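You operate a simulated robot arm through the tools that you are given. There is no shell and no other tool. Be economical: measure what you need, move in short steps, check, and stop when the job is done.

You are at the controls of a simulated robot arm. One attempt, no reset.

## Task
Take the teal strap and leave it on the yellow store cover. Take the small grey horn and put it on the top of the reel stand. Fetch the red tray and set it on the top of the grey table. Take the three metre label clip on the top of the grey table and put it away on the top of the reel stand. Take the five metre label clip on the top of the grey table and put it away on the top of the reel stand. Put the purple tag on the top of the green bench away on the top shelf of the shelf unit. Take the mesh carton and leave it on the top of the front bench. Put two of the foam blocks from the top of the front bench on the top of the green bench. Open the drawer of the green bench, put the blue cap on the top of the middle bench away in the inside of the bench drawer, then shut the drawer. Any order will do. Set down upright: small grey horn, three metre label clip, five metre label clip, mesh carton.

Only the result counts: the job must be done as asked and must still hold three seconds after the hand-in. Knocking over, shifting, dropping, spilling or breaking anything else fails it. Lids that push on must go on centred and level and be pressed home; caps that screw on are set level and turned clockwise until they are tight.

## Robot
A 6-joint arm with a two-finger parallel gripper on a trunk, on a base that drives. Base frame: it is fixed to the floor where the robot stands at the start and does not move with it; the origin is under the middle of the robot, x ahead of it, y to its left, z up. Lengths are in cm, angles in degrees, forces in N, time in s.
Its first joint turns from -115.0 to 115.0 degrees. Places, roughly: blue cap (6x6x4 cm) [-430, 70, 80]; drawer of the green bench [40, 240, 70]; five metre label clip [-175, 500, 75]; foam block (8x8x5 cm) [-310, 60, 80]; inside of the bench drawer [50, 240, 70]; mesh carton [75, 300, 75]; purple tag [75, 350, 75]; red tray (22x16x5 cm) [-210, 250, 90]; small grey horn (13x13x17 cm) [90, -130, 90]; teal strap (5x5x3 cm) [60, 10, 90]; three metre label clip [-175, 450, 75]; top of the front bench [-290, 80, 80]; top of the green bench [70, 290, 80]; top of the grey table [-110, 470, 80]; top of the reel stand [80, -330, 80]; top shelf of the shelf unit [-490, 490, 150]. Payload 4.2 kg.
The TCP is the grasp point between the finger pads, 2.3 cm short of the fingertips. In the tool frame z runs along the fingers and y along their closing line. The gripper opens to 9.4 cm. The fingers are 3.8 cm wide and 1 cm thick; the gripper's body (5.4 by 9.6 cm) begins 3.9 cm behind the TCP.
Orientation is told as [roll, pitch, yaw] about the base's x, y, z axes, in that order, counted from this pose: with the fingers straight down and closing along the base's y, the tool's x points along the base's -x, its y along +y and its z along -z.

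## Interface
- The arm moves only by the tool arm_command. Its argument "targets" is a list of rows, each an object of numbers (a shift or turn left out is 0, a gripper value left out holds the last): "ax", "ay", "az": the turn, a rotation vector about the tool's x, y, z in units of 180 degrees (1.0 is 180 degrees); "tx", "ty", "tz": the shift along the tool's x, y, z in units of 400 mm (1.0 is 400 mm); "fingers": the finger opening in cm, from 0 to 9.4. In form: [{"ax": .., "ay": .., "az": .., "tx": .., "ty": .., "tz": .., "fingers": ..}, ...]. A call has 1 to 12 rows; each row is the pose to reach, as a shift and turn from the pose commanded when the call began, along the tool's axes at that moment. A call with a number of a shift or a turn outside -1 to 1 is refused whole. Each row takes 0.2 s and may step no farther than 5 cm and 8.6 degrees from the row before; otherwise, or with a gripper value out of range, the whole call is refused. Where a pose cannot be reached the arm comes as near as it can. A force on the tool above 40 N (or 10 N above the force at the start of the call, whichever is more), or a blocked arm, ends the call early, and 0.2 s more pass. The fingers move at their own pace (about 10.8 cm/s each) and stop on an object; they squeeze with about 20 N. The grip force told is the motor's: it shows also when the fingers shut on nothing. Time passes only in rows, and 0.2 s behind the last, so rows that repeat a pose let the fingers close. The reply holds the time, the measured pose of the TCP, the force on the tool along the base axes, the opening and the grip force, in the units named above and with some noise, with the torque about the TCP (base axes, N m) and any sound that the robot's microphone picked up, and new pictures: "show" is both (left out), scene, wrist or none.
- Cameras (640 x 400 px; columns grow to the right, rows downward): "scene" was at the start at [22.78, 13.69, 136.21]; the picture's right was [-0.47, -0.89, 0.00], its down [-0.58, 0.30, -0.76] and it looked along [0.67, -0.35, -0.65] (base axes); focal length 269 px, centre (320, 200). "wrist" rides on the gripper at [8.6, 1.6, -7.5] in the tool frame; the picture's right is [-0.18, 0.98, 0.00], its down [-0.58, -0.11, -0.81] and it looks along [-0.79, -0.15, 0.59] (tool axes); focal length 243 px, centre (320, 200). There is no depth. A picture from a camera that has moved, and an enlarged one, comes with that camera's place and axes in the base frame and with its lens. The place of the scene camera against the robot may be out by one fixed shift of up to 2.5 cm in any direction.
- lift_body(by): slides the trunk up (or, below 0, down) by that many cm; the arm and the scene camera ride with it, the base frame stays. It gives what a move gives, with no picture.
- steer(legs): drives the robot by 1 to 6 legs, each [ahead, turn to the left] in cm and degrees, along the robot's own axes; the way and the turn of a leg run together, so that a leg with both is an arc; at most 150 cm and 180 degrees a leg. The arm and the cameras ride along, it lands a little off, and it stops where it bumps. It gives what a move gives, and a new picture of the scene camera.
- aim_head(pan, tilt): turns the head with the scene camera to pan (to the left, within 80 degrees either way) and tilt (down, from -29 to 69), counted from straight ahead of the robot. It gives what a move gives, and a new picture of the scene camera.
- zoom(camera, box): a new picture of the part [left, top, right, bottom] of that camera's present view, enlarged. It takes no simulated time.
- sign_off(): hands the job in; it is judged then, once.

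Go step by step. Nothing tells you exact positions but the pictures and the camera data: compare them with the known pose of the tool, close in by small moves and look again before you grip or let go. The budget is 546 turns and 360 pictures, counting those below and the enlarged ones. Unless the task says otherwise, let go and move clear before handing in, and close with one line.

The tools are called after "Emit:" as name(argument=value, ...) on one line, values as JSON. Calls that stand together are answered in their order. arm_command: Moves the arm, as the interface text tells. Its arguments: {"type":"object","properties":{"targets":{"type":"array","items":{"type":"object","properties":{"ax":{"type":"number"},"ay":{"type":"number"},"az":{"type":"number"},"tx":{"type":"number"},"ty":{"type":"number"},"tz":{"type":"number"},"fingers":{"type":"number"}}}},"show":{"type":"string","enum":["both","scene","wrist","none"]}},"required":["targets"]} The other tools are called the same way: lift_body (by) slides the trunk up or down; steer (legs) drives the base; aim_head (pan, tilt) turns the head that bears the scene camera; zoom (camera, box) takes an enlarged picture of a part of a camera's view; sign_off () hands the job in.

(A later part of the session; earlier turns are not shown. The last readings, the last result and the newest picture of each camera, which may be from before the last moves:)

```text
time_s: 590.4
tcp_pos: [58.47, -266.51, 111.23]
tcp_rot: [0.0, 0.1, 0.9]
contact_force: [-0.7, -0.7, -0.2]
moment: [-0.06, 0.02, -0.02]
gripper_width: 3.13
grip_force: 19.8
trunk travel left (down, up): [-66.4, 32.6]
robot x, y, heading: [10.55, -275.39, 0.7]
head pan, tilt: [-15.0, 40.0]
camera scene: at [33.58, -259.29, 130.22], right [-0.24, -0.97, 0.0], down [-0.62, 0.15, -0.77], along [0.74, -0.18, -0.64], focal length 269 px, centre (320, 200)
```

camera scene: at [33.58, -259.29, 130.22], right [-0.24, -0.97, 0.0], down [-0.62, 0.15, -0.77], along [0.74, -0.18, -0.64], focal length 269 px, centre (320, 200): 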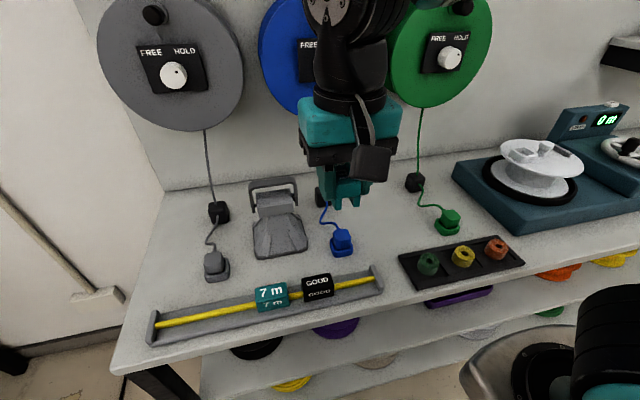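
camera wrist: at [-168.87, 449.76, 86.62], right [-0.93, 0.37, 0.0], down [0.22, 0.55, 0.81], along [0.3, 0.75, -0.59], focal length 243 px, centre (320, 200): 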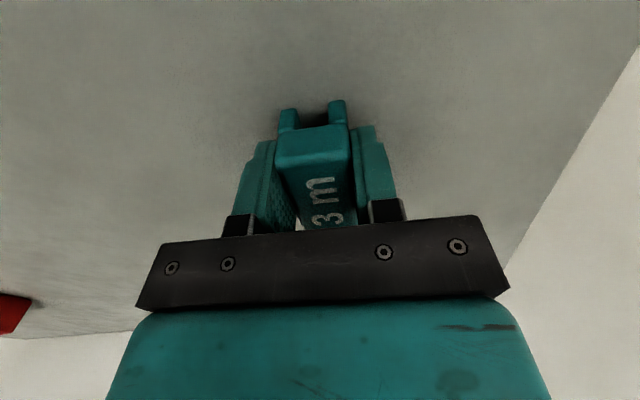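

Emit:
arm_command(targets=[{"tx": -0.08, "ty": -0.08}, {"tx": -0.16, "ty": -0.16}, {"tx": -0.24, "ty": -0.24}, {"tx": -0.32, "ty": -0.32}, {"tx": -0.4, "ty": -0.4}, {"tx": -0.47, "ty": -0.48}, {"tx": -0.54, "ty": -0.56}, {"tx": -0.605, "ty": -0.56}, {"tx": -0.605, "ty": -0.56, "tz": 0.12}, {"tx": -0.605, "ty": -0.56, "tz": 0.24}, {"tx": -0.605, "ty": -0.56, "tz": 0.36}, {"tx": -0.605, "ty": -0.56, "tz": 0.48}])

```text
time_s: 593.0
tcp_pos: [82.96, -288.51, 92.12]
tcp_rot: [0.0, 0.0, 0.9]
contact_force: [-0.4, 0.4, 0.2]
moment: [0.01, -0.03, 0.0]
gripper_width: 3.11
grip_force: 20.5
trunk travel left (down, up): [-66.4, 32.6]
robot x, y, heading: [10.66, -275.23, 1.0]
head pan, tilt: [-15.0, 40.0]
camera scene: at [33.54, -259.29, 130.24], right [-0.24, -0.97, 0.0], down [-0.62, 0.15, -0.77], along [0.74, -0.18, -0.64], focal length 269 px, centre (320, 200)
camera wrist: at [74.24, -286.97, 99.54], right [0.17, 0.99, 0.0], down [0.58, -0.1, 0.81], along [0.79, -0.14, -0.59], focal length 243 px, centre (320, 200)
```

scene: 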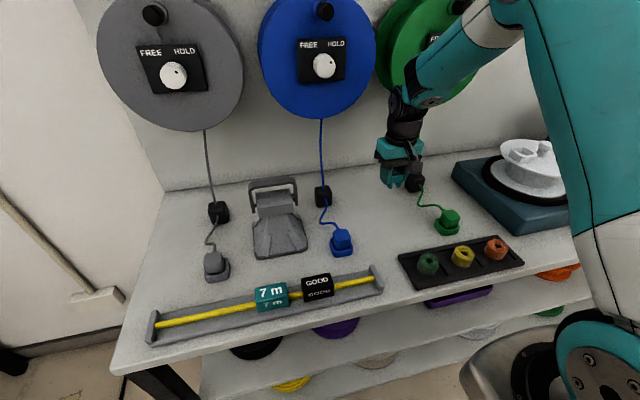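
wrist: 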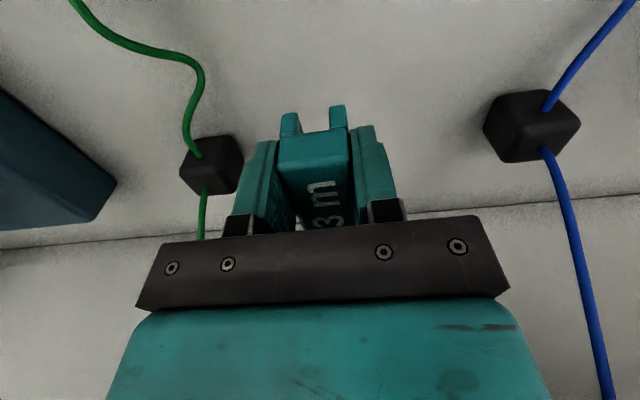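

Good spot. Shift 1.5 cm and lower to contact.

Emit:
arm_command(targets=[{"ty": 0.037, "tz": 0.06}, {"ty": 0.037, "tz": 0.14}, {"ty": 0.037, "tz": 0.2}, {"ty": 0.037, "tz": 0.225}], show="none")

Emit:
arm_command(targets=[{"tz": 0.007}, {"tz": 0.014}, {"tz": 0.021}], show="none")

```text
time_s: 594.0
tcp_pos: [83.14, -286.9, 83.17]
tcp_rot: [0.1, 0.0, 0.9]
contact_force: [-3.1, 0.8, 9.4]
moment: [0.05, 0.18, -0.02]
gripper_width: 3.15
grip_force: 20.2
trunk travel left (down, up): [-66.4, 32.6]
robot x, y, heading: [10.45, -275.31, 1.3]
head pan, tilt: [-15.0, 40.0]
```

```text
time_s: 594.8
tcp_pos: [82.89, -287.01, 82.29]
tcp_rot: [0.0, -0.1, 0.9]
contact_force: [3.9, -1.4, 28.1]
moment: [0.15, 0.38, 0.08]
gripper_width: 3.13
grip_force: 19.5
trunk travel left (down, up): [-66.4, 32.6]
robot x, y, heading: [10.33, -275.19, 0.9]
head pan, tilt: [-15.0, 40.0]
```

Firm contact. Release and rise.

Emit:
arm_command(targets=[{"tz": -0.008}, {"tz": -0.008, "fingers": 5.5}, {"tz": -0.008, "fingers": 5.5}, {"tz": -0.008, "fingers": 5.5}, {"tz": -0.09}, {"tz": -0.2}, {"tz": -0.32}, {"tz": -0.44}, {"tz": -0.56}], show="both")

```text
time_s: 596.8
tcp_pos: [82.85, -287.2, 104.58]
tcp_rot: [0.0, 0.2, 0.9]
contact_force: [-0.1, -0.1, -0.4]
moment: [-0.02, 0.03, 0.07]
gripper_width: 5.5
grip_force: 0.1
trunk travel left (down, up): [-66.4, 32.6]
robot x, y, heading: [10.42, -275.31, 1.1]
head pan, tilt: [-15.0, 40.0]
camera scene: at [33.62, -259.31, 130.21], right [-0.24, -0.97, 0.0], down [-0.62, 0.15, -0.77], along [0.74, -0.18, -0.64], focal length 269 px, centre (320, 200)
camera wrist: at [74.24, -285.61, 112.0], right [0.17, 0.99, 0.0], down [0.58, -0.1, 0.8], along [0.79, -0.14, -0.59], focal length 243 px, centre (320, 200)
```

scene: 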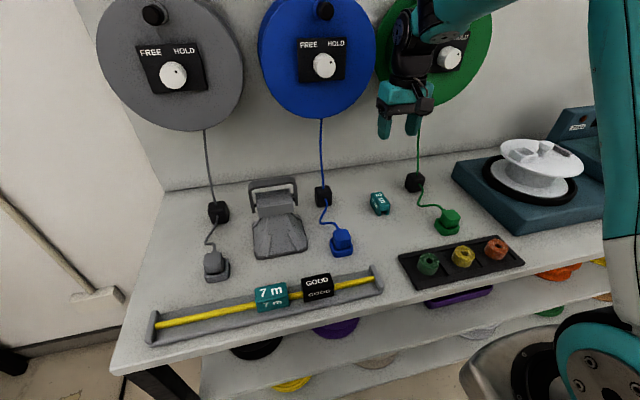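
wrist: 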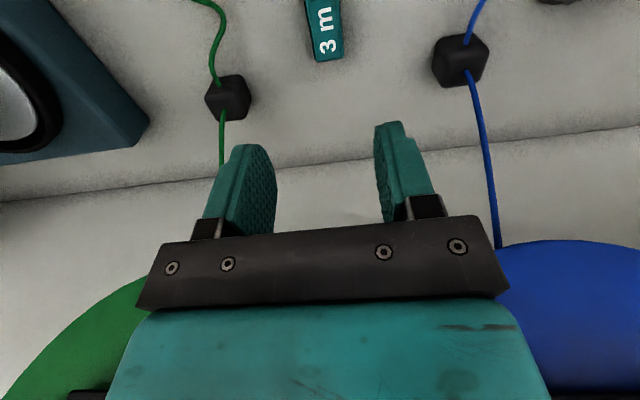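

3 m clip stands upright on the stand. Next loop: fetch the second foam block. Retract and drive to the -y aisle.

Emit:
arm_command(targets=[{"tx": 0.1, "tz": -0.02}, {"tx": 0.2, "tz": -0.05, "ty": 0.03}, {"tx": 0.3, "tz": -0.1, "ty": 0.06}, {"tx": 0.4, "tz": -0.15, "ty": 0.1}, {"tx": 0.5, "tz": -0.2, "ty": 0.15}, {"tx": 0.58, "tz": -0.2, "ty": 0.22}], show="none")

Emit:
steer(legs=[[-32, 0], [0, 98.5], [117, 0], [117, 0], [0, 71]])

Emit:
steer(legs=[[126, 0], [126, 0], [0, -81]])

```text
time_s: 598.2
tcp_pos: [59.44, -278.59, 112.49]
tcp_rot: [0.0, 0.1, 1.0]
contact_force: [0.2, 0.0, -0.1]
moment: [-0.01, 0.04, 0.02]
gripper_width: 5.49
grip_force: 0.0
trunk travel left (down, up): [-66.4, 32.6]
robot x, y, heading: [10.48, -274.81, 1.0]
head pan, tilt: [-15.0, 40.0]
```

```text
time_s: 618.6
tcp_pos: [-107.71, -33.15, 112.51]
tcp_rot: [0.0, 0.1, 170.4]
contact_force: [-1.2, -0.6, -0.1]
moment: [0.02, 0.01, -0.04]
gripper_width: 5.51
grip_force: 0.1
trunk travel left (down, up): [-66.4, 32.6]
robot x, y, heading: [-60.21, -45.5, 170.5]
head pan, tilt: [-15.0, 40.0]
camera scene: at [-85.92, -60.65, 130.22], right [0.41, 0.91, 0.0], down [0.59, -0.27, -0.77], along [-0.7, 0.32, -0.64], focal length 269 px, centre (320, 200)
```

scene: 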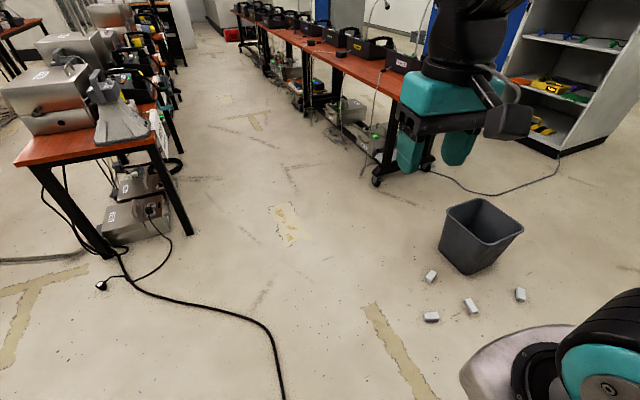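

```text
time_s: 634.4
tcp_pos: [-304.74, 41.88, 112.61]
tcp_rot: [0.0, 0.1, 89.9]
contact_force: [-0.6, 1.2, 0.8]
moment: [0.0, -0.01, 0.01]
gripper_width: 5.52
grip_force: 0.1
trunk travel left (down, up): [-66.4, 32.6]
robot x, y, heading: [-309.17, -6.87, 90.0]
head pan, tilt: [-15.0, 40.0]
camera scene: at [-326.37, 14.28, 130.22], right [0.97, -0.26, 0.0], down [-0.17, -0.62, -0.77], along [0.2, 0.74, -0.64], focal length 269 px, centre (320, 200)
```

scene: 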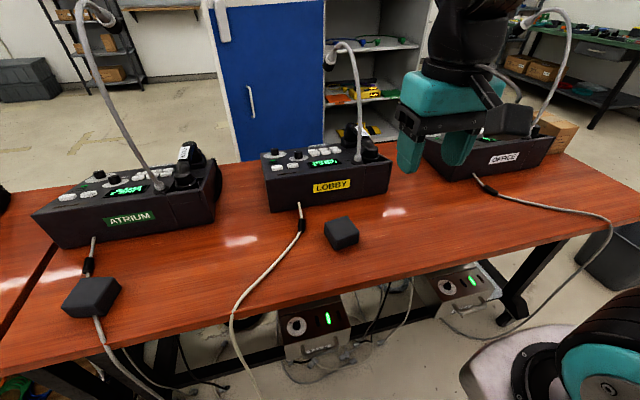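

Emit:
arm_command(targets=[{"tx": -0.1, "ty": 0.03, "fingers": 9.4}, {"tx": -0.2, "ty": 0.06}, {"tx": -0.3, "ty": 0.09}, {"tx": -0.4, "ty": 0.12}, {"tx": -0.475, "ty": 0.145, "tz": 0.04}, {"tx": -0.475, "ty": 0.145, "tz": 0.15}, {"tx": -0.475, "ty": 0.145, "tz": 0.27}, {"tx": -0.475, "ty": 0.145, "tz": 0.39}, {"tx": -0.475, "ty": 0.145, "tz": 0.39}], show="wrist")

```text
time_s: 636.4
tcp_pos: [-310.58, 60.89, 97.03]
tcp_rot: [-0.1, 0.0, 89.8]
contact_force: [0.2, 0.4, 0.4]
moment: [-0.01, 0.0, -0.03]
gripper_width: 9.42
grip_force: 0.1
trunk travel left (down, up): [-66.4, 32.6]
robot x, y, heading: [-308.98, -7.34, 90.0]
head pan, tilt: [-15.0, 40.0]
camera wrist: at [-312.19, 52.17, 104.43], right [-0.98, 0.19, 0.0], down [0.11, 0.58, 0.81], along [0.15, 0.79, -0.59], focal length 243 px, centre (320, 200)
```

wrist: 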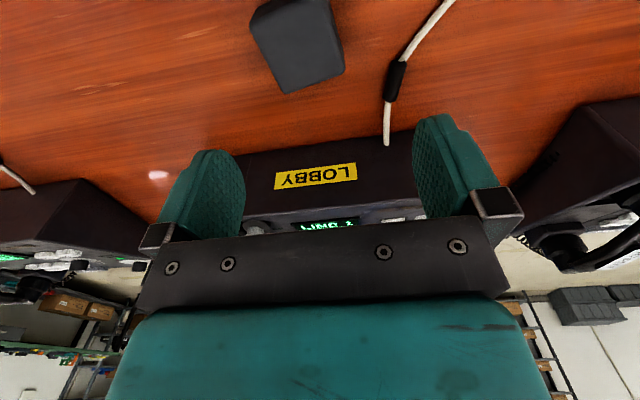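

Block is turned ~8.5°, centre (-308.8, 61.2). Adjust and lower; look again.

Emit:
arm_command(targets=[{"ty": -0.045, "tx": -0.006, "az": -0.046, "tz": 0.08, "fingers": 9}, {"ty": -0.045, "tx": -0.006, "az": -0.046, "tz": 0.17}, {"ty": -0.045, "tx": -0.006, "az": -0.046, "tz": 0.24}, {"ty": -0.045, "tx": -0.006, "az": -0.046, "tz": 0.24}], show="wrist")

```text
time_s: 637.4
tcp_pos: [-308.77, 61.03, 87.39]
tcp_rot: [0.0, 0.1, 98.0]
contact_force: [-0.5, -0.2, 0.4]
moment: [-0.01, 0.0, -0.02]
gripper_width: 9.0
grip_force: 0.0
trunk travel left (down, up): [-66.4, 32.6]
robot x, y, heading: [-309.05, -7.04, 90.3]
head pan, tilt: [-15.0, 40.0]
camera wrist: at [-309.09, 52.26, 94.8], right [-1.0, 0.04, 0.0], down [0.03, 0.59, 0.81], along [0.04, 0.8, -0.59], focal length 243 px, centre (320, 200)
```

wrist: 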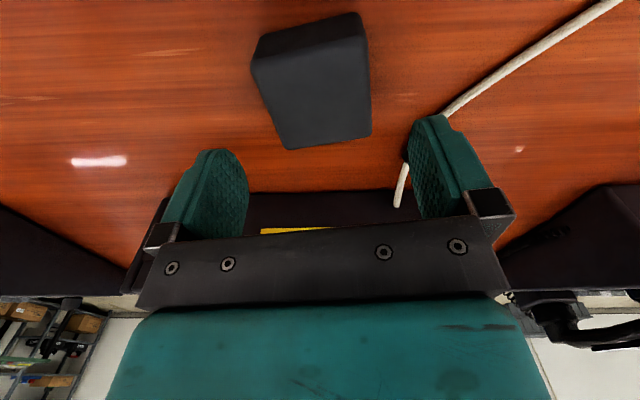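

Aligned; cable is clear of the finger. Descend and grip.

Emit:
arm_command(targets=[{"ty": -0.005, "tz": 0.08}, {"ty": -0.005, "tz": 0.16}, {"ty": -0.005, "tz": 0.197}, {"ty": -0.005, "tz": 0.197, "fingers": 4}, {"ty": -0.005, "tz": 0.197, "fingers": 4}, {"ty": -0.005, "tz": 0.197, "fingers": 4}], show="none")

Emit:
arm_command(targets=[{"tz": -0.06}, {"tz": -0.17}, {"tz": -0.28}, {"tz": -0.39}, {"tz": -0.5}, {"tz": -0.6}, {"tz": -0.66, "tx": 0.08}, {"tz": -0.72, "tx": 0.16, "az": 0.015}, {"tz": -0.77, "tx": 0.25, "az": 0.03}, {"tz": -0.8, "tx": 0.34, "az": 0.045}, {"tz": -0.8, "tx": 0.4, "az": 0.045}], show="scene")

```text
time_s: 638.8
tcp_pos: [-308.55, 61.1, 79.48]
tcp_rot: [0.1, 0.2, 98.1]
contact_force: [-0.4, -0.4, -0.5]
moment: [0.0, 0.03, 0.04]
gripper_width: 6.98
grip_force: 20.0
trunk travel left (down, up): [-66.4, 32.6]
robot x, y, heading: [-309.12, -7.24, 90.2]
head pan, tilt: [-15.0, 40.0]
```

```text
time_s: 641.2
tcp_pos: [-306.27, 45.26, 111.49]
tcp_rot: [-0.1, 0.1, 90.0]
contact_force: [0.1, 1.1, 0.1]
moment: [0.0, 0.0, 0.01]
gripper_width: 6.94
grip_force: 19.7
trunk travel left (down, up): [-66.4, 32.6]
robot x, y, heading: [-309.31, -7.14, 90.1]
head pan, tilt: [-15.0, 40.0]
camera scene: at [-326.38, 14.32, 130.22], right [0.97, -0.26, 0.0], down [-0.17, -0.62, -0.77], along [0.2, 0.74, -0.64], focal length 269 px, centre (320, 200)
```

scene: 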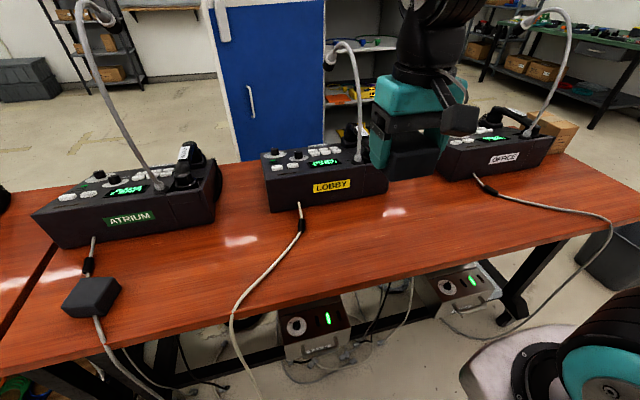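

Second foam block held. Drive back to the green bench.

Emit:
steer(legs=[[0, -98.5], [126, 0], [126, 0], [0, 92.5], [150, 0], [150, 0]])

Emit:
steer(legs=[[0, 6], [56, 0], [0, -90], [15, 0]])

Emit:
aim_head(pan=0, tilt=40)

```text
time_s: 675.6
tcp_pos: [-21.82, 309.12, 111.47]
tcp_rot: [0.0, 0.1, 84.3]
contact_force: [0.8, -1.4, -0.6]
moment: [-0.01, 0.0, 0.01]
gripper_width: 6.91
grip_force: 20.7
trunk travel left (down, up): [-66.4, 32.6]
robot x, y, heading: [-29.87, 257.31, 84.5]
head pan, tilt: [-15.0, 40.0]
camera scene: at [-44.63, 280.25, 130.22], right [0.94, -0.35, 0.0], down [-0.23, -0.6, -0.77], along [0.27, 0.72, -0.64], focal length 269 px, centre (320, 200)
```

scene: 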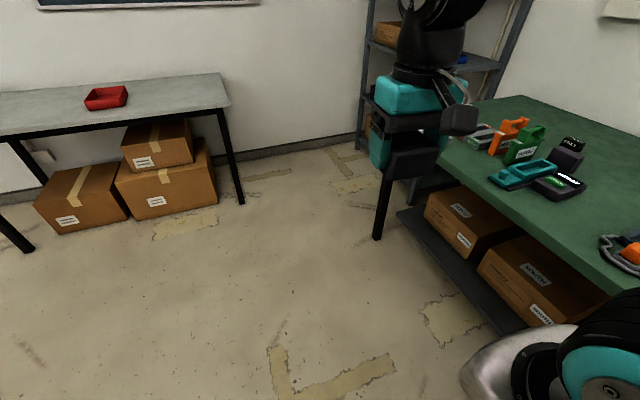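

```text
time_s: 684.1
tcp_pos: [37.41, 311.04, 111.27]
tcp_rot: [0.0, 0.1, 0.5]
contact_force: [-0.2, 0.2, -0.5]
moment: [0.0, 0.02, 0.02]
gripper_width: 6.92
grip_force: 20.4
trunk travel left (down, up): [-66.4, 32.6]
robot x, y, heading: [-15.17, 313.24, 0.5]
head pan, tilt: [-15.0, 40.0]
camera scene: at [8.17, 329.19, 130.22], right [-0.25, -0.97, 0.0], down [-0.62, 0.16, -0.77], along [0.74, -0.19, -0.64], focal length 269 px, centre (320, 200)
```

scene: 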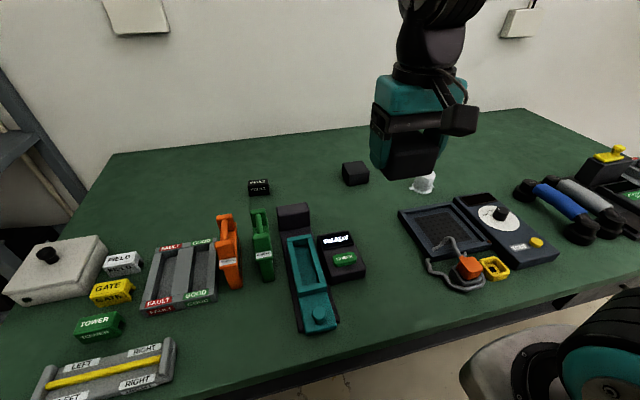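

```text
time_s: 684.9
tcp_pos: [37.38, 311.14, 111.49]
tcp_rot: [0.0, 0.1, 0.6]
contact_force: [0.0, -0.4, -0.1]
moment: [0.0, 0.0, 0.0]
gripper_width: 6.94
grip_force: 20.3
trunk travel left (down, up): [-66.4, 32.6]
robot x, y, heading: [-15.26, 313.38, 0.6]
head pan, tilt: [0.0, 40.0]
camera scene: at [8.43, 331.39, 130.22], right [0.01, -1.0, 0.0], down [-0.64, -0.01, -0.77], along [0.77, 0.01, -0.64], focal length 269 px, centre (320, 200)
```

scene: 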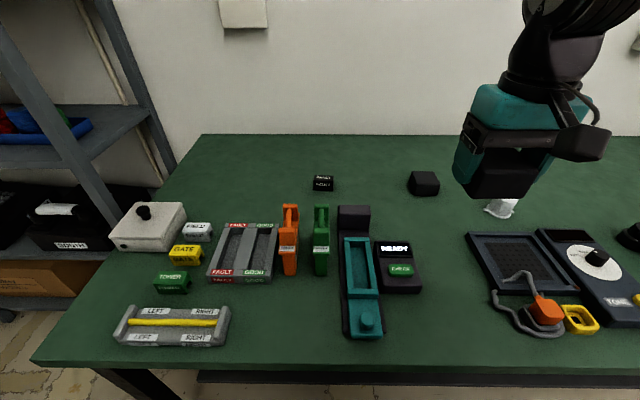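

Gap between FAULT box and foam 1 is free; target (70, 318). Drive 10 cm closer and place.

Emit:
steer(legs=[[10, 0]])

Emit:
arm_command(targets=[{"tx": -0.1, "ty": 0.03}, {"tx": -0.2, "ty": 0.07}, {"tx": -0.3, "ty": 0.11}, {"tx": -0.4, "ty": 0.15}, {"tx": -0.5, "ty": 0.17}, {"tx": -0.57, "ty": 0.17}, {"tx": -0.57, "ty": 0.17, "tz": 0.12}, {"tx": -0.57, "ty": 0.17, "tz": 0.24}, {"tx": -0.57, "ty": 0.17, "tz": 0.36}, {"tx": -0.57, "ty": 0.17, "tz": 0.48}, {"tx": -0.57, "ty": 0.17, "tz": 0.55}])

```text
time_s: 686.0
tcp_pos: [47.53, 311.29, 111.5]
tcp_rot: [0.0, 0.1, 0.6]
contact_force: [0.1, -0.1, -0.1]
moment: [-0.01, 0.03, -0.01]
gripper_width: 6.88
grip_force: 19.7
trunk travel left (down, up): [-66.4, 32.6]
robot x, y, heading: [-4.96, 313.52, 0.7]
head pan, tilt: [0.0, 40.0]
camera scene: at [18.52, 331.53, 130.22], right [0.01, -1.0, 0.0], down [-0.64, -0.01, -0.77], along [0.77, 0.01, -0.64], focal length 269 px, centre (320, 200)
```

scene: 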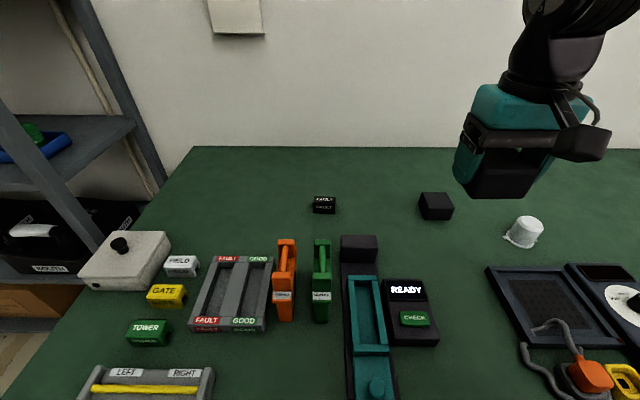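

```text
time_s: 688.5
tcp_pos: [70.11, 318.27, 89.31]
tcp_rot: [0.0, 0.0, 0.5]
contact_force: [-0.4, 0.8, -0.2]
moment: [0.02, -0.01, 0.04]
gripper_width: 6.92
grip_force: 19.5
trunk travel left (down, up): [-66.4, 32.6]
robot x, y, heading: [-5.13, 313.22, 0.9]
head pan, tilt: [0.0, 40.0]
camera scene: at [18.49, 331.53, 130.23], right [0.01, -1.0, 0.0], down [-0.64, -0.01, -0.77], along [0.77, 0.01, -0.64], focal length 269 px, centre (320, 200)
camera wrist: at [61.54, 319.78, 96.78], right [0.17, 0.98, 0.0], down [0.58, -0.1, 0.81], along [0.79, -0.14, -0.59], focal length 243 px, centre (320, 200)
```

scene: 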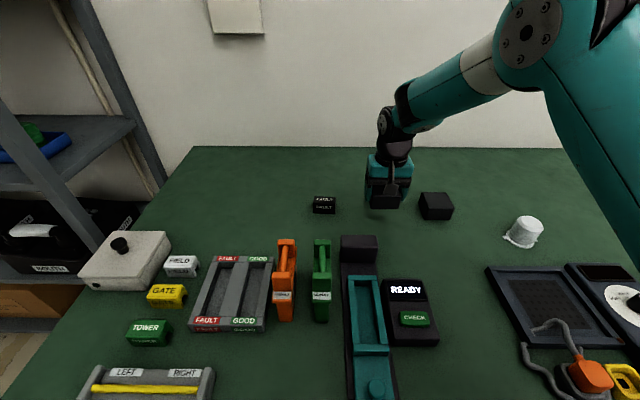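
wrist: 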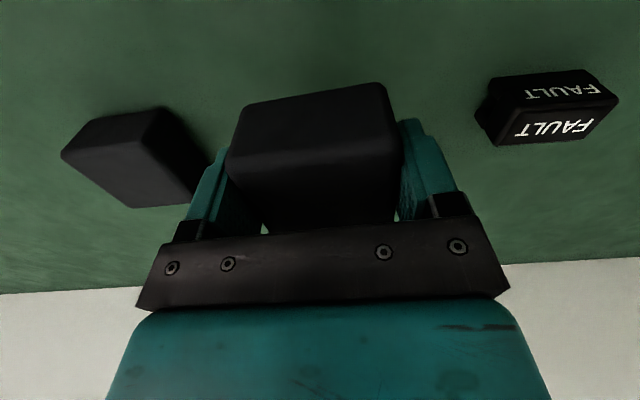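

Emit:
arm_command(targets=[{"tz": 0.06}, {"tz": 0.11}, {"tz": 0.125}, {"tz": 0.132}, {"tz": 0.139}, {"tz": 0.146}], show="none")

```text
time_s: 689.9
tcp_pos: [70.12, 318.27, 83.61]
tcp_rot: [0.0, 0.1, 0.7]
contact_force: [-0.7, 0.0, 0.0]
moment: [0.01, 0.0, -0.02]
gripper_width: 6.92
grip_force: 19.9
trunk travel left (down, up): [-66.4, 32.6]
robot x, y, heading: [-5.07, 313.67, 0.9]
head pan, tilt: [0.0, 40.0]
```

Emit:
arm_command(targets=[{"tz": 0.006}, {"tz": 0.012}, {"tz": 0.018}], show="none")

```text
time_s: 690.6
tcp_pos: [70.39, 318.36, 83.19]
tcp_rot: [0.1, -0.3, 0.6]
contact_force: [-4.7, -2.3, 35.1]
moment: [-0.12, 0.02, -0.02]
gripper_width: 6.96
grip_force: 20.5
trunk travel left (down, up): [-66.4, 32.6]
robot x, y, heading: [-5.25, 313.52, 0.6]
head pan, tilt: [0.0, 40.0]
```

Contact. Release, rise and retract.

Emit:
arm_command(targets=[{"tz": -0.012, "fingers": 9.2}, {"tz": -0.012, "fingers": 9.2}, {"tz": -0.012, "fingers": 9.2}, {"tz": -0.08}, {"tz": -0.18}, {"tz": -0.3}, {"tz": -0.42}, {"tz": -0.54}, {"tz": -0.62, "tx": 0.08}, {"tz": -0.68, "tx": 0.18}, {"tz": -0.7, "tx": 0.3}, {"tz": -0.7, "tx": 0.42}], show="scene")

```text
time_s: 693.2
tcp_pos: [53.49, 318.19, 110.82]
tcp_rot: [0.0, 0.1, 0.6]
contact_force: [-0.1, 0.4, -0.4]
moment: [-0.06, 0.01, 0.0]
gripper_width: 9.21
grip_force: 0.0
trunk travel left (down, up): [-66.4, 32.6]
robot x, y, heading: [-5.19, 313.52, 0.9]
head pan, tilt: [0.0, 40.0]
camera scene: at [18.58, 331.53, 130.21], right [0.01, -1.0, 0.0], down [-0.64, -0.01, -0.77], along [0.77, 0.01, -0.64], focal length 269 px, centre (320, 200)
```

scene: 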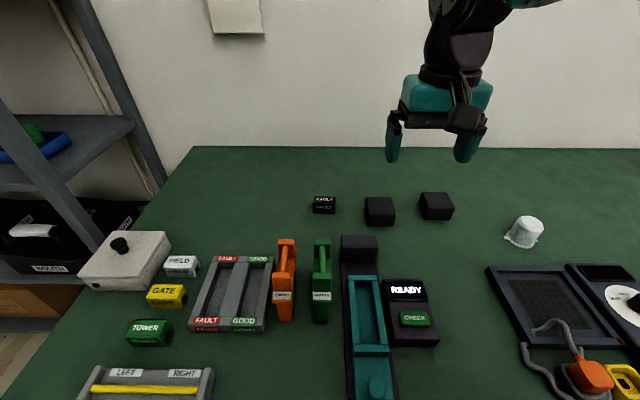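

Both foams are on the green bench. Now the 5 m clip at the back of the grey table.

Emit:
steer(legs=[[-25, 0], [0, 157], [147, 0], [0, -68], [36, 0]])

Emit:
zoom(camera="scene", box=[240, 60, 480, 210])

```text
time_s: 713.2
tcp_pos: [-164.71, 467.36, 110.93]
tcp_rot: [0.1, 0.1, 87.5]
contact_force: [0.1, 0.4, 0.7]
moment: [0.01, 0.02, -0.02]
gripper_width: 9.2
grip_force: 0.1
trunk travel left (down, up): [-66.4, 32.6]
robot x, y, heading: [-163.67, 408.66, 87.3]
head pan, tilt: [0.0, 40.0]
camera scene: at [-181.78, 431.39, 130.22], right [1.0, -0.04, 0.0], down [-0.03, -0.64, -0.77], along [0.03, 0.77, -0.64], focal length 269 px, centre (320, 200)
```

scene: 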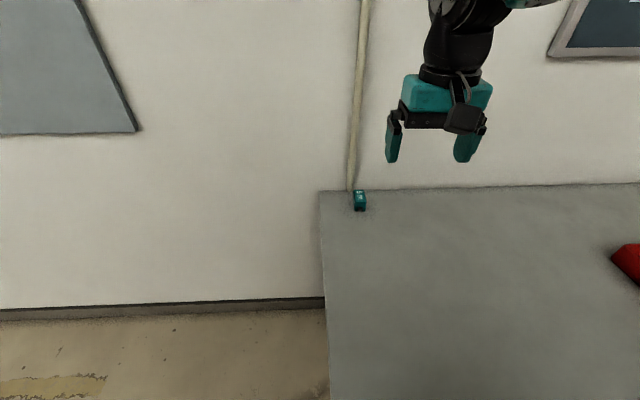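

```text
2.67 times, centred on (360, 135) of scene
camera zoom: at [-181.78, 431.39, 130.22], right [1.0, -0.04, 0.0], down [-0.03, -0.64, -0.77], along [0.03, 0.77, -0.64], focal length 718 px, centre (213, 373)
```

zoom: 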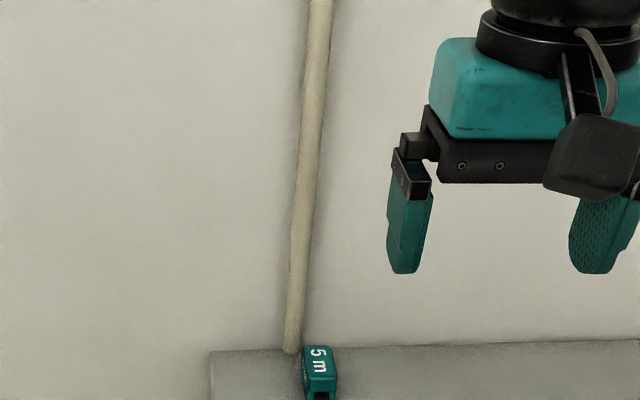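

Emit:
arm_command(targets=[{"tx": -0.1, "ty": 0.02, "fingers": 6.5}, {"tx": -0.2, "ty": 0.04}, {"tx": -0.3, "ty": 0.06, "az": 0.01}, {"tx": -0.4, "ty": 0.08, "az": 0.025}, {"tx": -0.5, "ty": 0.097, "az": 0.025}, {"tx": -0.53, "ty": 0.097, "tz": 0.1, "az": 0.025}, {"tx": -0.53, "ty": 0.097, "tz": 0.2, "az": 0.025}, {"tx": -0.53, "ty": 0.097, "tz": 0.3, "az": 0.025}, {"tx": -0.53, "ty": 0.097, "tz": 0.4, "az": 0.025}, {"tx": -0.53, "ty": 0.097, "tz": 0.4, "az": 0.025}])

```text
time_s: 715.4
tcp_pos: [-167.56, 488.56, 94.77]
tcp_rot: [-0.1, 0.1, 83.0]
contact_force: [-0.3, -0.2, 0.1]
moment: [0.0, 0.0, 0.04]
gripper_width: 6.49
grip_force: 0.0
trunk travel left (down, up): [-66.4, 32.6]
robot x, y, heading: [-163.62, 408.87, 87.6]
head pan, tilt: [0.0, 40.0]
camera scene: at [-181.78, 431.38, 130.22], right [1.0, -0.04, 0.0], down [-0.03, -0.64, -0.77], along [0.03, 0.77, -0.64], focal length 269 px, centre (320, 200)
camera wrist: at [-170.22, 480.16, 102.32], right [-0.95, 0.3, 0.0], down [0.18, 0.56, 0.81], along [0.25, 0.77, -0.59], focal length 243 px, centre (320, 200)
```

scene: 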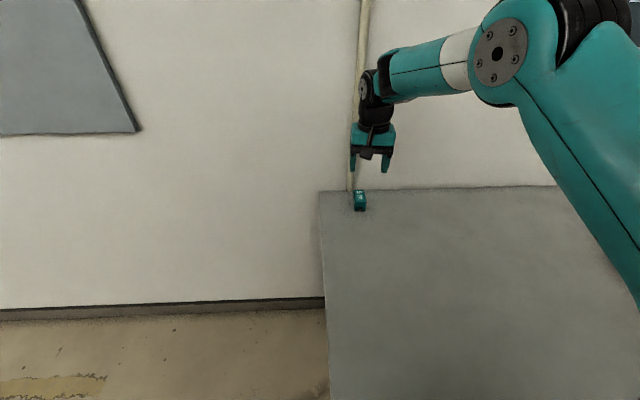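
wrist: 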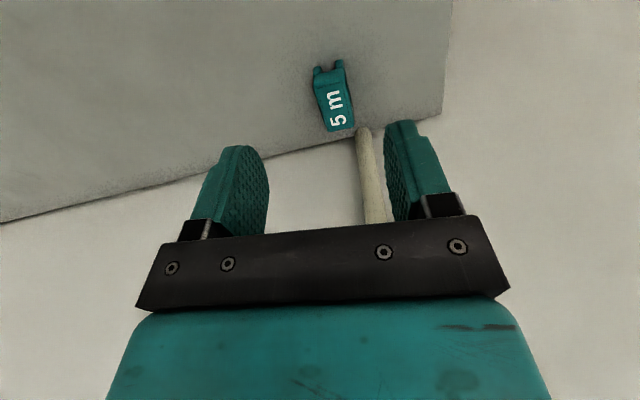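

Emit:
arm_command(targets=[{"tx": -0.045, "az": -0.014}, {"tx": -0.09, "az": -0.027}, {"tx": -0.09, "az": -0.027, "tz": 0.1}, {"tx": -0.09, "az": -0.027, "tz": 0.2}, {"tx": -0.09, "az": -0.027, "tz": 0.25}, {"tx": -0.09, "az": -0.027, "tz": 0.25}])

```text
time_s: 716.8
tcp_pos: [-167.26, 492.06, 84.82]
tcp_rot: [0.0, 0.1, 87.8]
contact_force: [-0.3, 0.4, -0.2]
moment: [-0.02, 0.0, 0.02]
gripper_width: 6.5
grip_force: 0.1
trunk travel left (down, up): [-66.4, 32.6]
robot x, y, heading: [-163.71, 409.01, 87.6]
head pan, tilt: [0.0, 40.0]
camera scene: at [-181.78, 431.38, 130.22], right [1.0, -0.04, 0.0], down [-0.03, -0.64, -0.77], along [0.03, 0.77, -0.64], focal length 269 px, centre (320, 200)
camera wrist: at [-169.1, 483.64, 92.33], right [-0.97, 0.22, 0.0], down [0.13, 0.58, 0.81], along [0.18, 0.79, -0.59], focal length 243 px, centre (320, 200)
```

scene: 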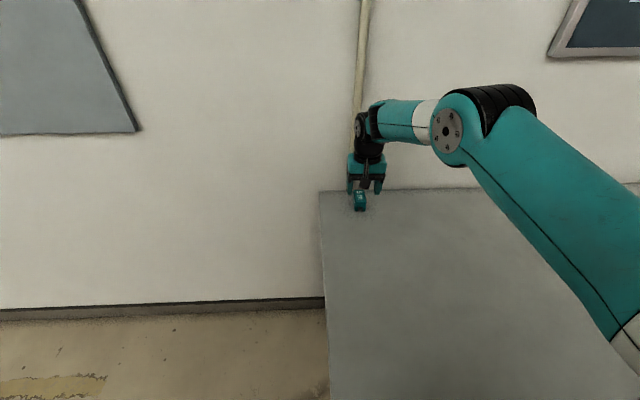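
wrist: 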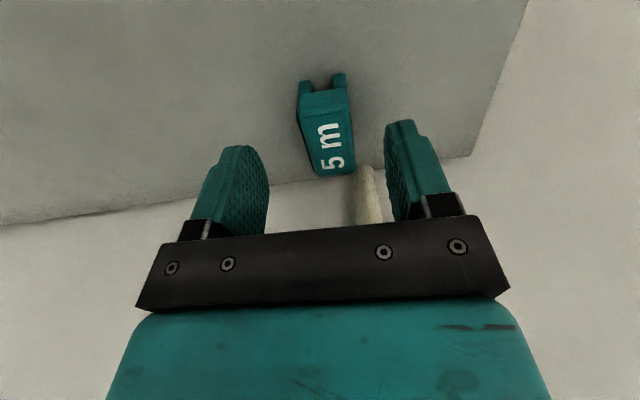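

Aligned over the clip's front half. Descend and grip.

Emit:
arm_command(targets=[{"tz": 0.07}, {"tz": 0.12}, {"tz": 0.138}, {"tz": 0.138, "fingers": 1.5}, {"tz": 0.138, "fingers": 1.5}, {"tz": 0.138, "fingers": 1.5}, {"tz": 0.138, "fingers": 1.5}], show="wrist")

```text
time_s: 718.4
tcp_pos: [-167.22, 492.24, 79.43]
tcp_rot: [0.0, 0.1, 87.8]
contact_force: [0.0, 0.0, 0.1]
moment: [0.0, -0.01, 0.0]
gripper_width: 3.15
grip_force: 19.8
trunk travel left (down, up): [-66.4, 32.6]
robot x, y, heading: [-163.43, 408.86, 87.2]
head pan, tilt: [0.0, 40.0]
camera wrist: at [-169.1, 483.64, 86.77], right [-0.97, 0.22, 0.0], down [0.13, 0.58, 0.81], along [0.18, 0.79, -0.59], focal length 243 px, centre (320, 200)
```

wrist: 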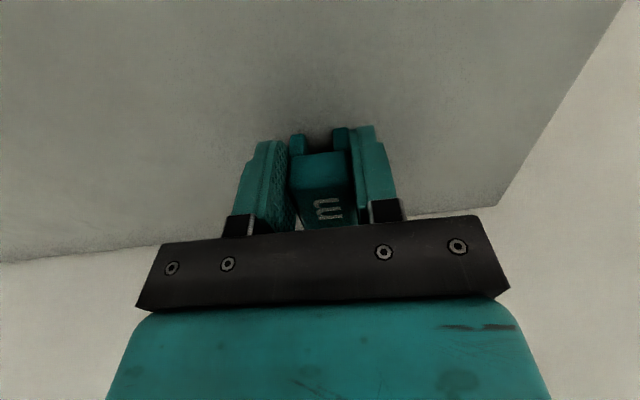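

Emit:
arm_command(targets=[{"tz": -0.1}, {"tz": -0.2, "tx": 0.04}, {"tz": -0.27, "tx": 0.13}, {"tz": -0.34, "tx": 0.22}, {"tz": -0.41, "tx": 0.31}, {"tz": -0.48, "tx": 0.4}, {"tz": -0.55, "tx": 0.49}, {"tz": -0.62, "tx": 0.58}, {"tz": -0.69, "tx": 0.67}, {"tz": -0.75, "tx": 0.76}, {"tz": -0.8, "tx": 0.82}], show="scene")

```text
time_s: 720.8
tcp_pos: [-168.54, 459.48, 111.5]
tcp_rot: [0.0, 0.0, 87.7]
contact_force: [1.0, -0.1, -0.7]
moment: [-0.03, 0.01, -0.03]
gripper_width: 3.12
grip_force: 20.2
trunk travel left (down, up): [-66.4, 32.6]
robot x, y, heading: [-163.41, 408.96, 87.6]
head pan, tilt: [0.0, 40.0]
camera scene: at [-181.79, 431.42, 130.21], right [1.0, -0.04, 0.0], down [-0.03, -0.64, -0.77], along [0.03, 0.77, -0.64], focal length 269 px, centre (320, 200)
```

scene: 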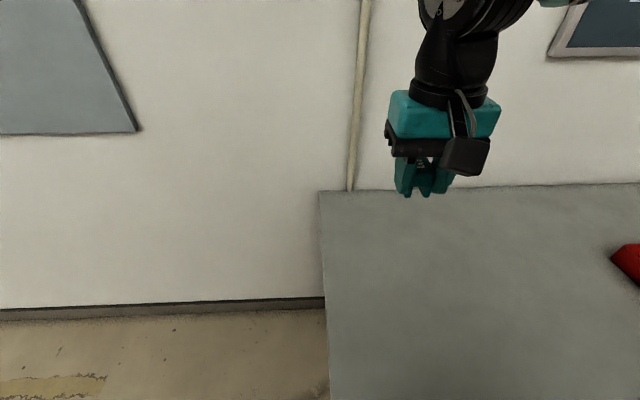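

Emit:
steer(legs=[[-42, 0], [0, -100], [105, 0], [0, -74], [150, 0], [150, 0]])

Emit:
steer(legs=[[150, 0], [150, 0], [26, 0], [0, 86.5]])

```text
time_s: 749.9
tcp_pos: [-27.5, -6.35, 111.51]
tcp_rot: [0.0, 0.1, -85.1]
contact_force: [0.1, -0.6, -0.7]
moment: [-0.02, 0.0, 0.0]
gripper_width: 3.13
grip_force: 20.3
trunk travel left (down, up): [-66.4, 32.6]
robot x, y, heading: [-38.71, 43.29, -85.3]
head pan, tilt: [0.0, 40.0]
camera scene: at [-17.34, 19.52, 130.22], right [-1.0, -0.08, 0.0], down [-0.05, 0.64, -0.77], along [0.06, -0.76, -0.64], focal length 269 px, centre (320, 200)
```

scene: 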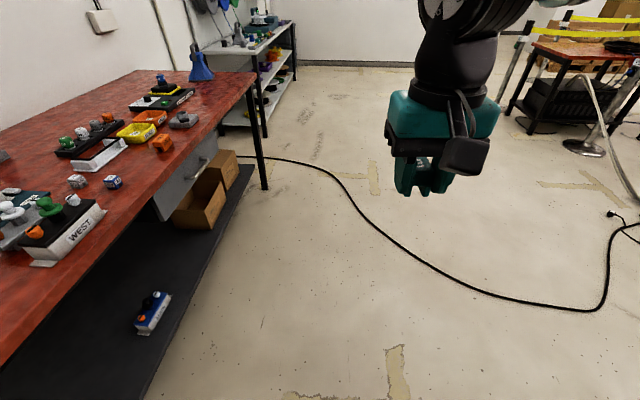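

```text
time_s: 769.6
tcp_pos: [35.7, -275.76, 111.48]
tcp_rot: [0.0, 0.1, -0.1]
contact_force: [0.3, 0.0, -0.4]
moment: [0.01, 0.02, 0.0]
gripper_width: 3.15
grip_force: 20.6
trunk travel left (down, up): [-66.4, 32.6]
robot x, y, heading: [-15.08, -282.6, -0.5]
head pan, tilt: [0.0, 40.0]
camera scene: at [9.08, -265.17, 130.22], right [-0.01, -1.0, 0.0], down [-0.64, 0.0, -0.77], along [0.77, 0.0, -0.64], focal length 269 px, centre (320, 200)
```

scene: 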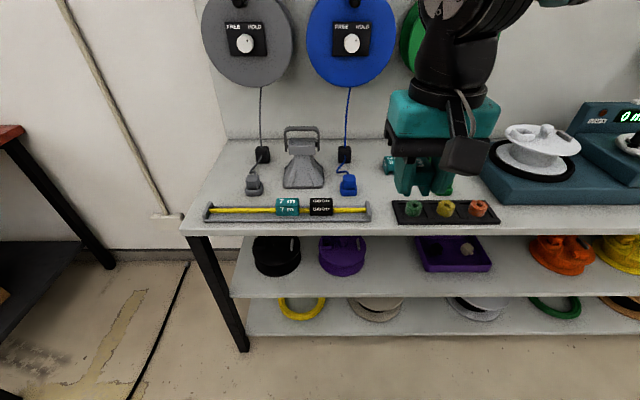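

Emit:
steer(legs=[[26, 0]])

Emit:
arm_command(targets=[{"tx": -0.08, "ty": -0.06}, {"tx": -0.16, "ty": -0.12}, {"tx": -0.24, "ty": -0.17}, {"tx": -0.26, "ty": -0.21}, {"tx": -0.26, "ty": -0.21, "tz": 0.12}, {"tx": -0.26, "ty": -0.21, "tz": 0.24}, {"tx": -0.26, "ty": -0.21, "tz": 0.36}, {"tx": -0.26, "ty": -0.21, "tz": 0.46}, {"tx": -0.26, "ty": -0.21, "tz": 0.46}])

```text
time_s: 771.4
tcp_pos: [61.64, -275.93, 111.51]
tcp_rot: [-0.1, 0.1, -0.1]
contact_force: [0.3, -0.5, 0.6]
moment: [0.01, -0.01, 0.03]
gripper_width: 3.11
grip_force: 19.7
trunk travel left (down, up): [-66.4, 32.6]
robot x, y, heading: [11.21, -282.7, -0.5]
head pan, tilt: [0.0, 40.0]
camera scene: at [35.12, -265.36, 130.22], right [-0.01, -1.0, 0.0], down [-0.64, 0.0, -0.77], along [0.77, -0.01, -0.64], focal length 269 px, centre (320, 200)
```

scene: 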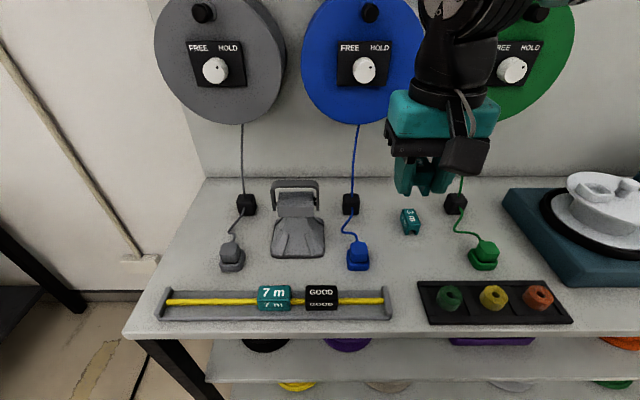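

```text
time_s: 773.4
tcp_pos: [72.23, -284.4, 93.1]
tcp_rot: [0.1, 0.2, -0.2]
contact_force: [0.1, 0.3, 0.0]
moment: [-0.02, 0.0, -0.01]
gripper_width: 3.12
grip_force: 19.4
trunk travel left (down, up): [-66.4, 32.6]
robot x, y, heading: [11.33, -283.12, -0.4]
head pan, tilt: [0.0, 40.0]
camera scene: at [35.1, -265.36, 130.23], right [-0.01, -1.0, 0.0], down [-0.64, 0.0, -0.77], along [0.77, -0.01, -0.64], focal length 269 px, centre (320, 200)
camera wrist: at [63.6, -282.84, 100.54], right [0.19, 0.98, 0.0], down [0.58, -0.11, 0.81], along [0.79, -0.15, -0.59], focal length 243 px, centre (320, 200)
```

scene: 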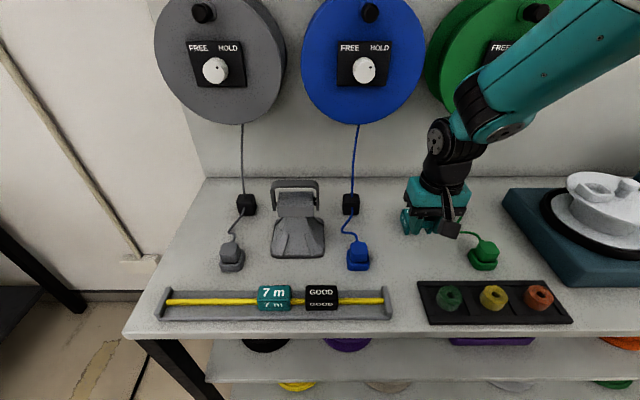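
wrist: 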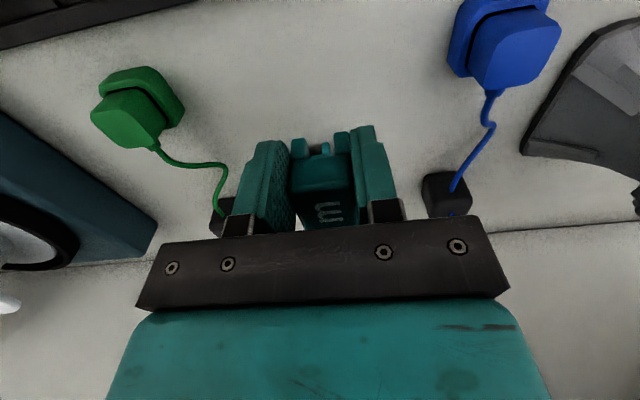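

Clear. Lower to contact and release.

Emit:
arm_command(targets=[{"tz": 0.08}, {"tz": 0.16}, {"tz": 0.23}, {"tz": 0.25}], show="none")

Emit:
arm_command(targets=[{"tz": 0.006}, {"tz": 0.012}], show="none")

```text
time_s: 774.4
tcp_pos: [72.08, -284.27, 83.28]
tcp_rot: [0.0, 0.0, 0.0]
contact_force: [-4.5, -0.2, 16.4]
moment: [0.01, -0.01, -0.02]
gripper_width: 3.14
grip_force: 20.1
trunk travel left (down, up): [-66.4, 32.6]
robot x, y, heading: [11.31, -282.77, -0.3]
head pan, tilt: [0.0, 40.0]
```

```text
time_s: 775.0
tcp_pos: [72.26, -284.47, 82.61]
tcp_rot: [0.0, -0.1, -0.1]
contact_force: [-0.9, 0.9, 19.0]
moment: [-0.02, -0.3, -0.08]
gripper_width: 3.11
grip_force: 19.9
trunk travel left (down, up): [-66.4, 32.6]
robot x, y, heading: [11.34, -282.87, -0.2]
head pan, tilt: [0.0, 40.0]
```

Emit:
arm_command(targets=[{"tz": -0.005}, {"tz": -0.005, "fingers": 4.8}, {"tz": -0.005, "fingers": 4.8}, {"tz": -0.005, "fingers": 4.8}, {"tz": -0.09}, {"tz": -0.2}, {"tz": -0.32}, {"tz": -0.44}, {"tz": -0.56}, {"tz": -0.64, "tx": 0.08}, {"tz": -0.7, "tx": 0.18}, {"tz": -0.7, "tx": 0.3}], show="scene")

Emit:
zoom(camera="scene", box=[340, 190, 500, 290])

```text
time_s: 777.6
tcp_pos: [60.22, -284.17, 110.66]
tcp_rot: [0.0, 0.1, -0.1]
contact_force: [0.8, 0.3, -0.1]
moment: [0.0, 0.0, 0.0]
gripper_width: 4.79
grip_force: 0.1
trunk travel left (down, up): [-66.4, 32.6]
robot x, y, heading: [11.34, -283.22, -0.4]
head pan, tilt: [0.0, 40.0]
camera scene: at [35.17, -265.35, 130.21], right [-0.01, -1.0, 0.0], down [-0.64, 0.0, -0.77], along [0.77, -0.01, -0.64], focal length 269 px, centre (320, 200)
```

scene: 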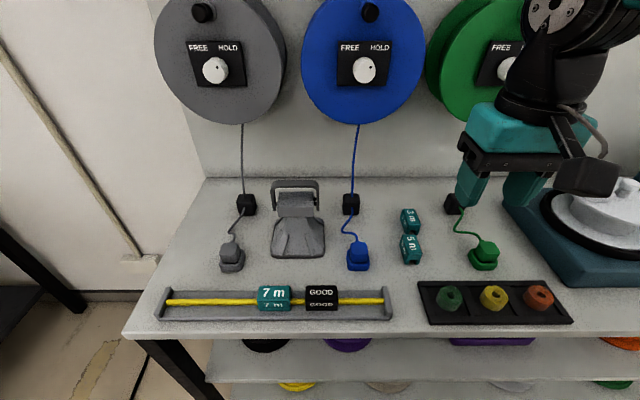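

```text
4.00 times, centred on (420, 240) of scene
camera zoom: at [35.17, -265.35, 130.21], right [-0.01, -1.0, 0.0], down [-0.64, 0.0, -0.77], along [0.77, -0.01, -0.64], focal length 1078 px, centre (-80, 40)
```

zoom: 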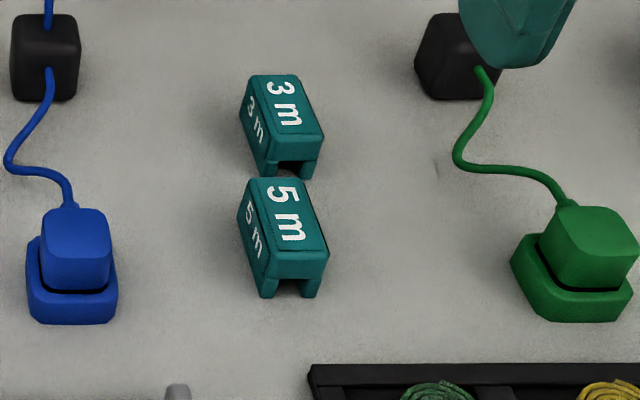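

Both clips stand upright. Last: the blue cap for the drawer. Drive to the -y aisle at the middle bench.

Emit:
steer(legs=[[-32, 0], [0, 100], [118, 0], [118, 0], [0, 71]])

Emit:
steer(legs=[[126, 0], [126, 0], [0, 8], [110, 0], [0, -88.5]])

Emit:
aim_head(pan=0, tilt=40)

```text
time_s: 798.2
tcp_pos: [-104.18, -38.54, 110.72]
tcp_rot: [0.0, 0.2, 169.6]
contact_force: [0.1, 0.0, -0.2]
moment: [-0.01, 0.02, -0.01]
gripper_width: 4.79
grip_force: 0.0
trunk travel left (down, up): [-66.4, 32.6]
robot x, y, heading: [-56.06, -48.99, 169.3]
head pan, tilt: [0.0, 40.0]
camera scene: at [-82.97, -65.35, 130.22], right [0.19, 0.98, 0.0], down [0.63, -0.12, -0.77], along [-0.75, 0.14, -0.64], focal length 269 px, centre (320, 200)
```

scene: 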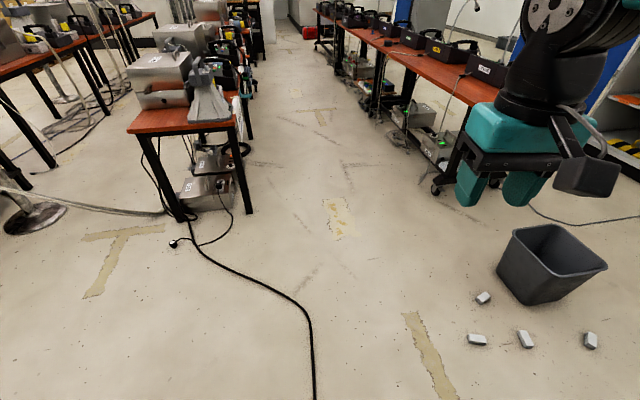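

```text
time_s: 820.2
tcp_pos: [-413.82, 47.53, 110.63]
tcp_rot: [-0.1, 0.2, 89.9]
contact_force: [0.5, 0.1, 0.4]
moment: [0.03, -0.04, -0.04]
gripper_width: 4.81
grip_force: 0.1
trunk travel left (down, up): [-66.4, 32.6]
robot x, y, heading: [-414.96, -1.47, 89.7]
head pan, tilt: [0.0, 40.0]
camera scene: at [-434.57, 20.5, 130.22], right [1.0, -0.01, 0.0], down [0.0, -0.64, -0.77], along [0.01, 0.77, -0.64], focal length 269 px, centre (320, 200)
```

scene: 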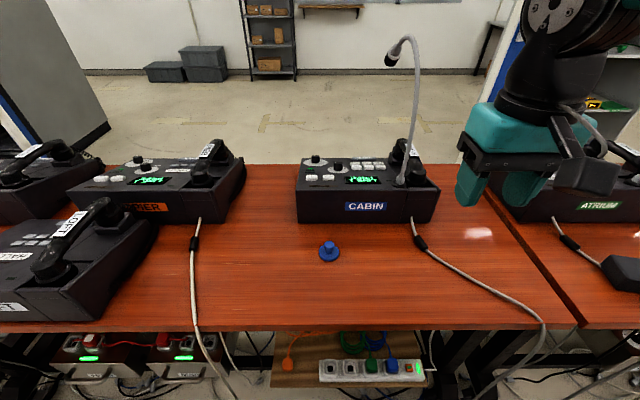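

```text
time_s: 820.8
tcp_pos: [-413.82, 47.54, 110.79]
tcp_rot: [-0.1, 0.0, 89.9]
contact_force: [1.2, 0.1, 0.5]
moment: [0.0, 0.01, -0.01]
gripper_width: 4.82
grip_force: 0.0
trunk travel left (down, up): [-66.4, 32.6]
robot x, y, heading: [-415.37, -1.57, 89.4]
head pan, tilt: [0.0, 40.0]
camera scene: at [-434.57, 20.5, 130.22], right [1.0, -0.01, 0.0], down [0.0, -0.64, -0.77], along [0.01, 0.77, -0.64], focal length 269 px, centre (320, 200)
```

scene: 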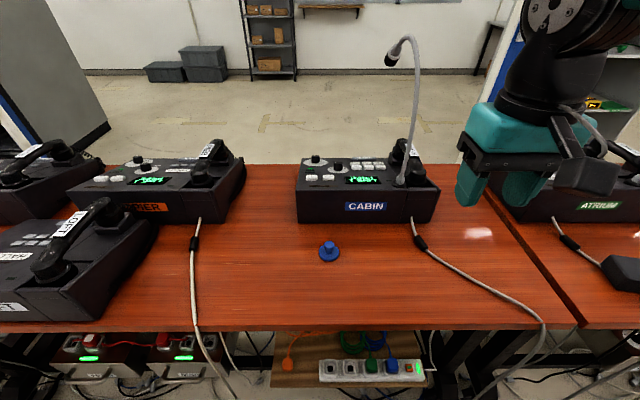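

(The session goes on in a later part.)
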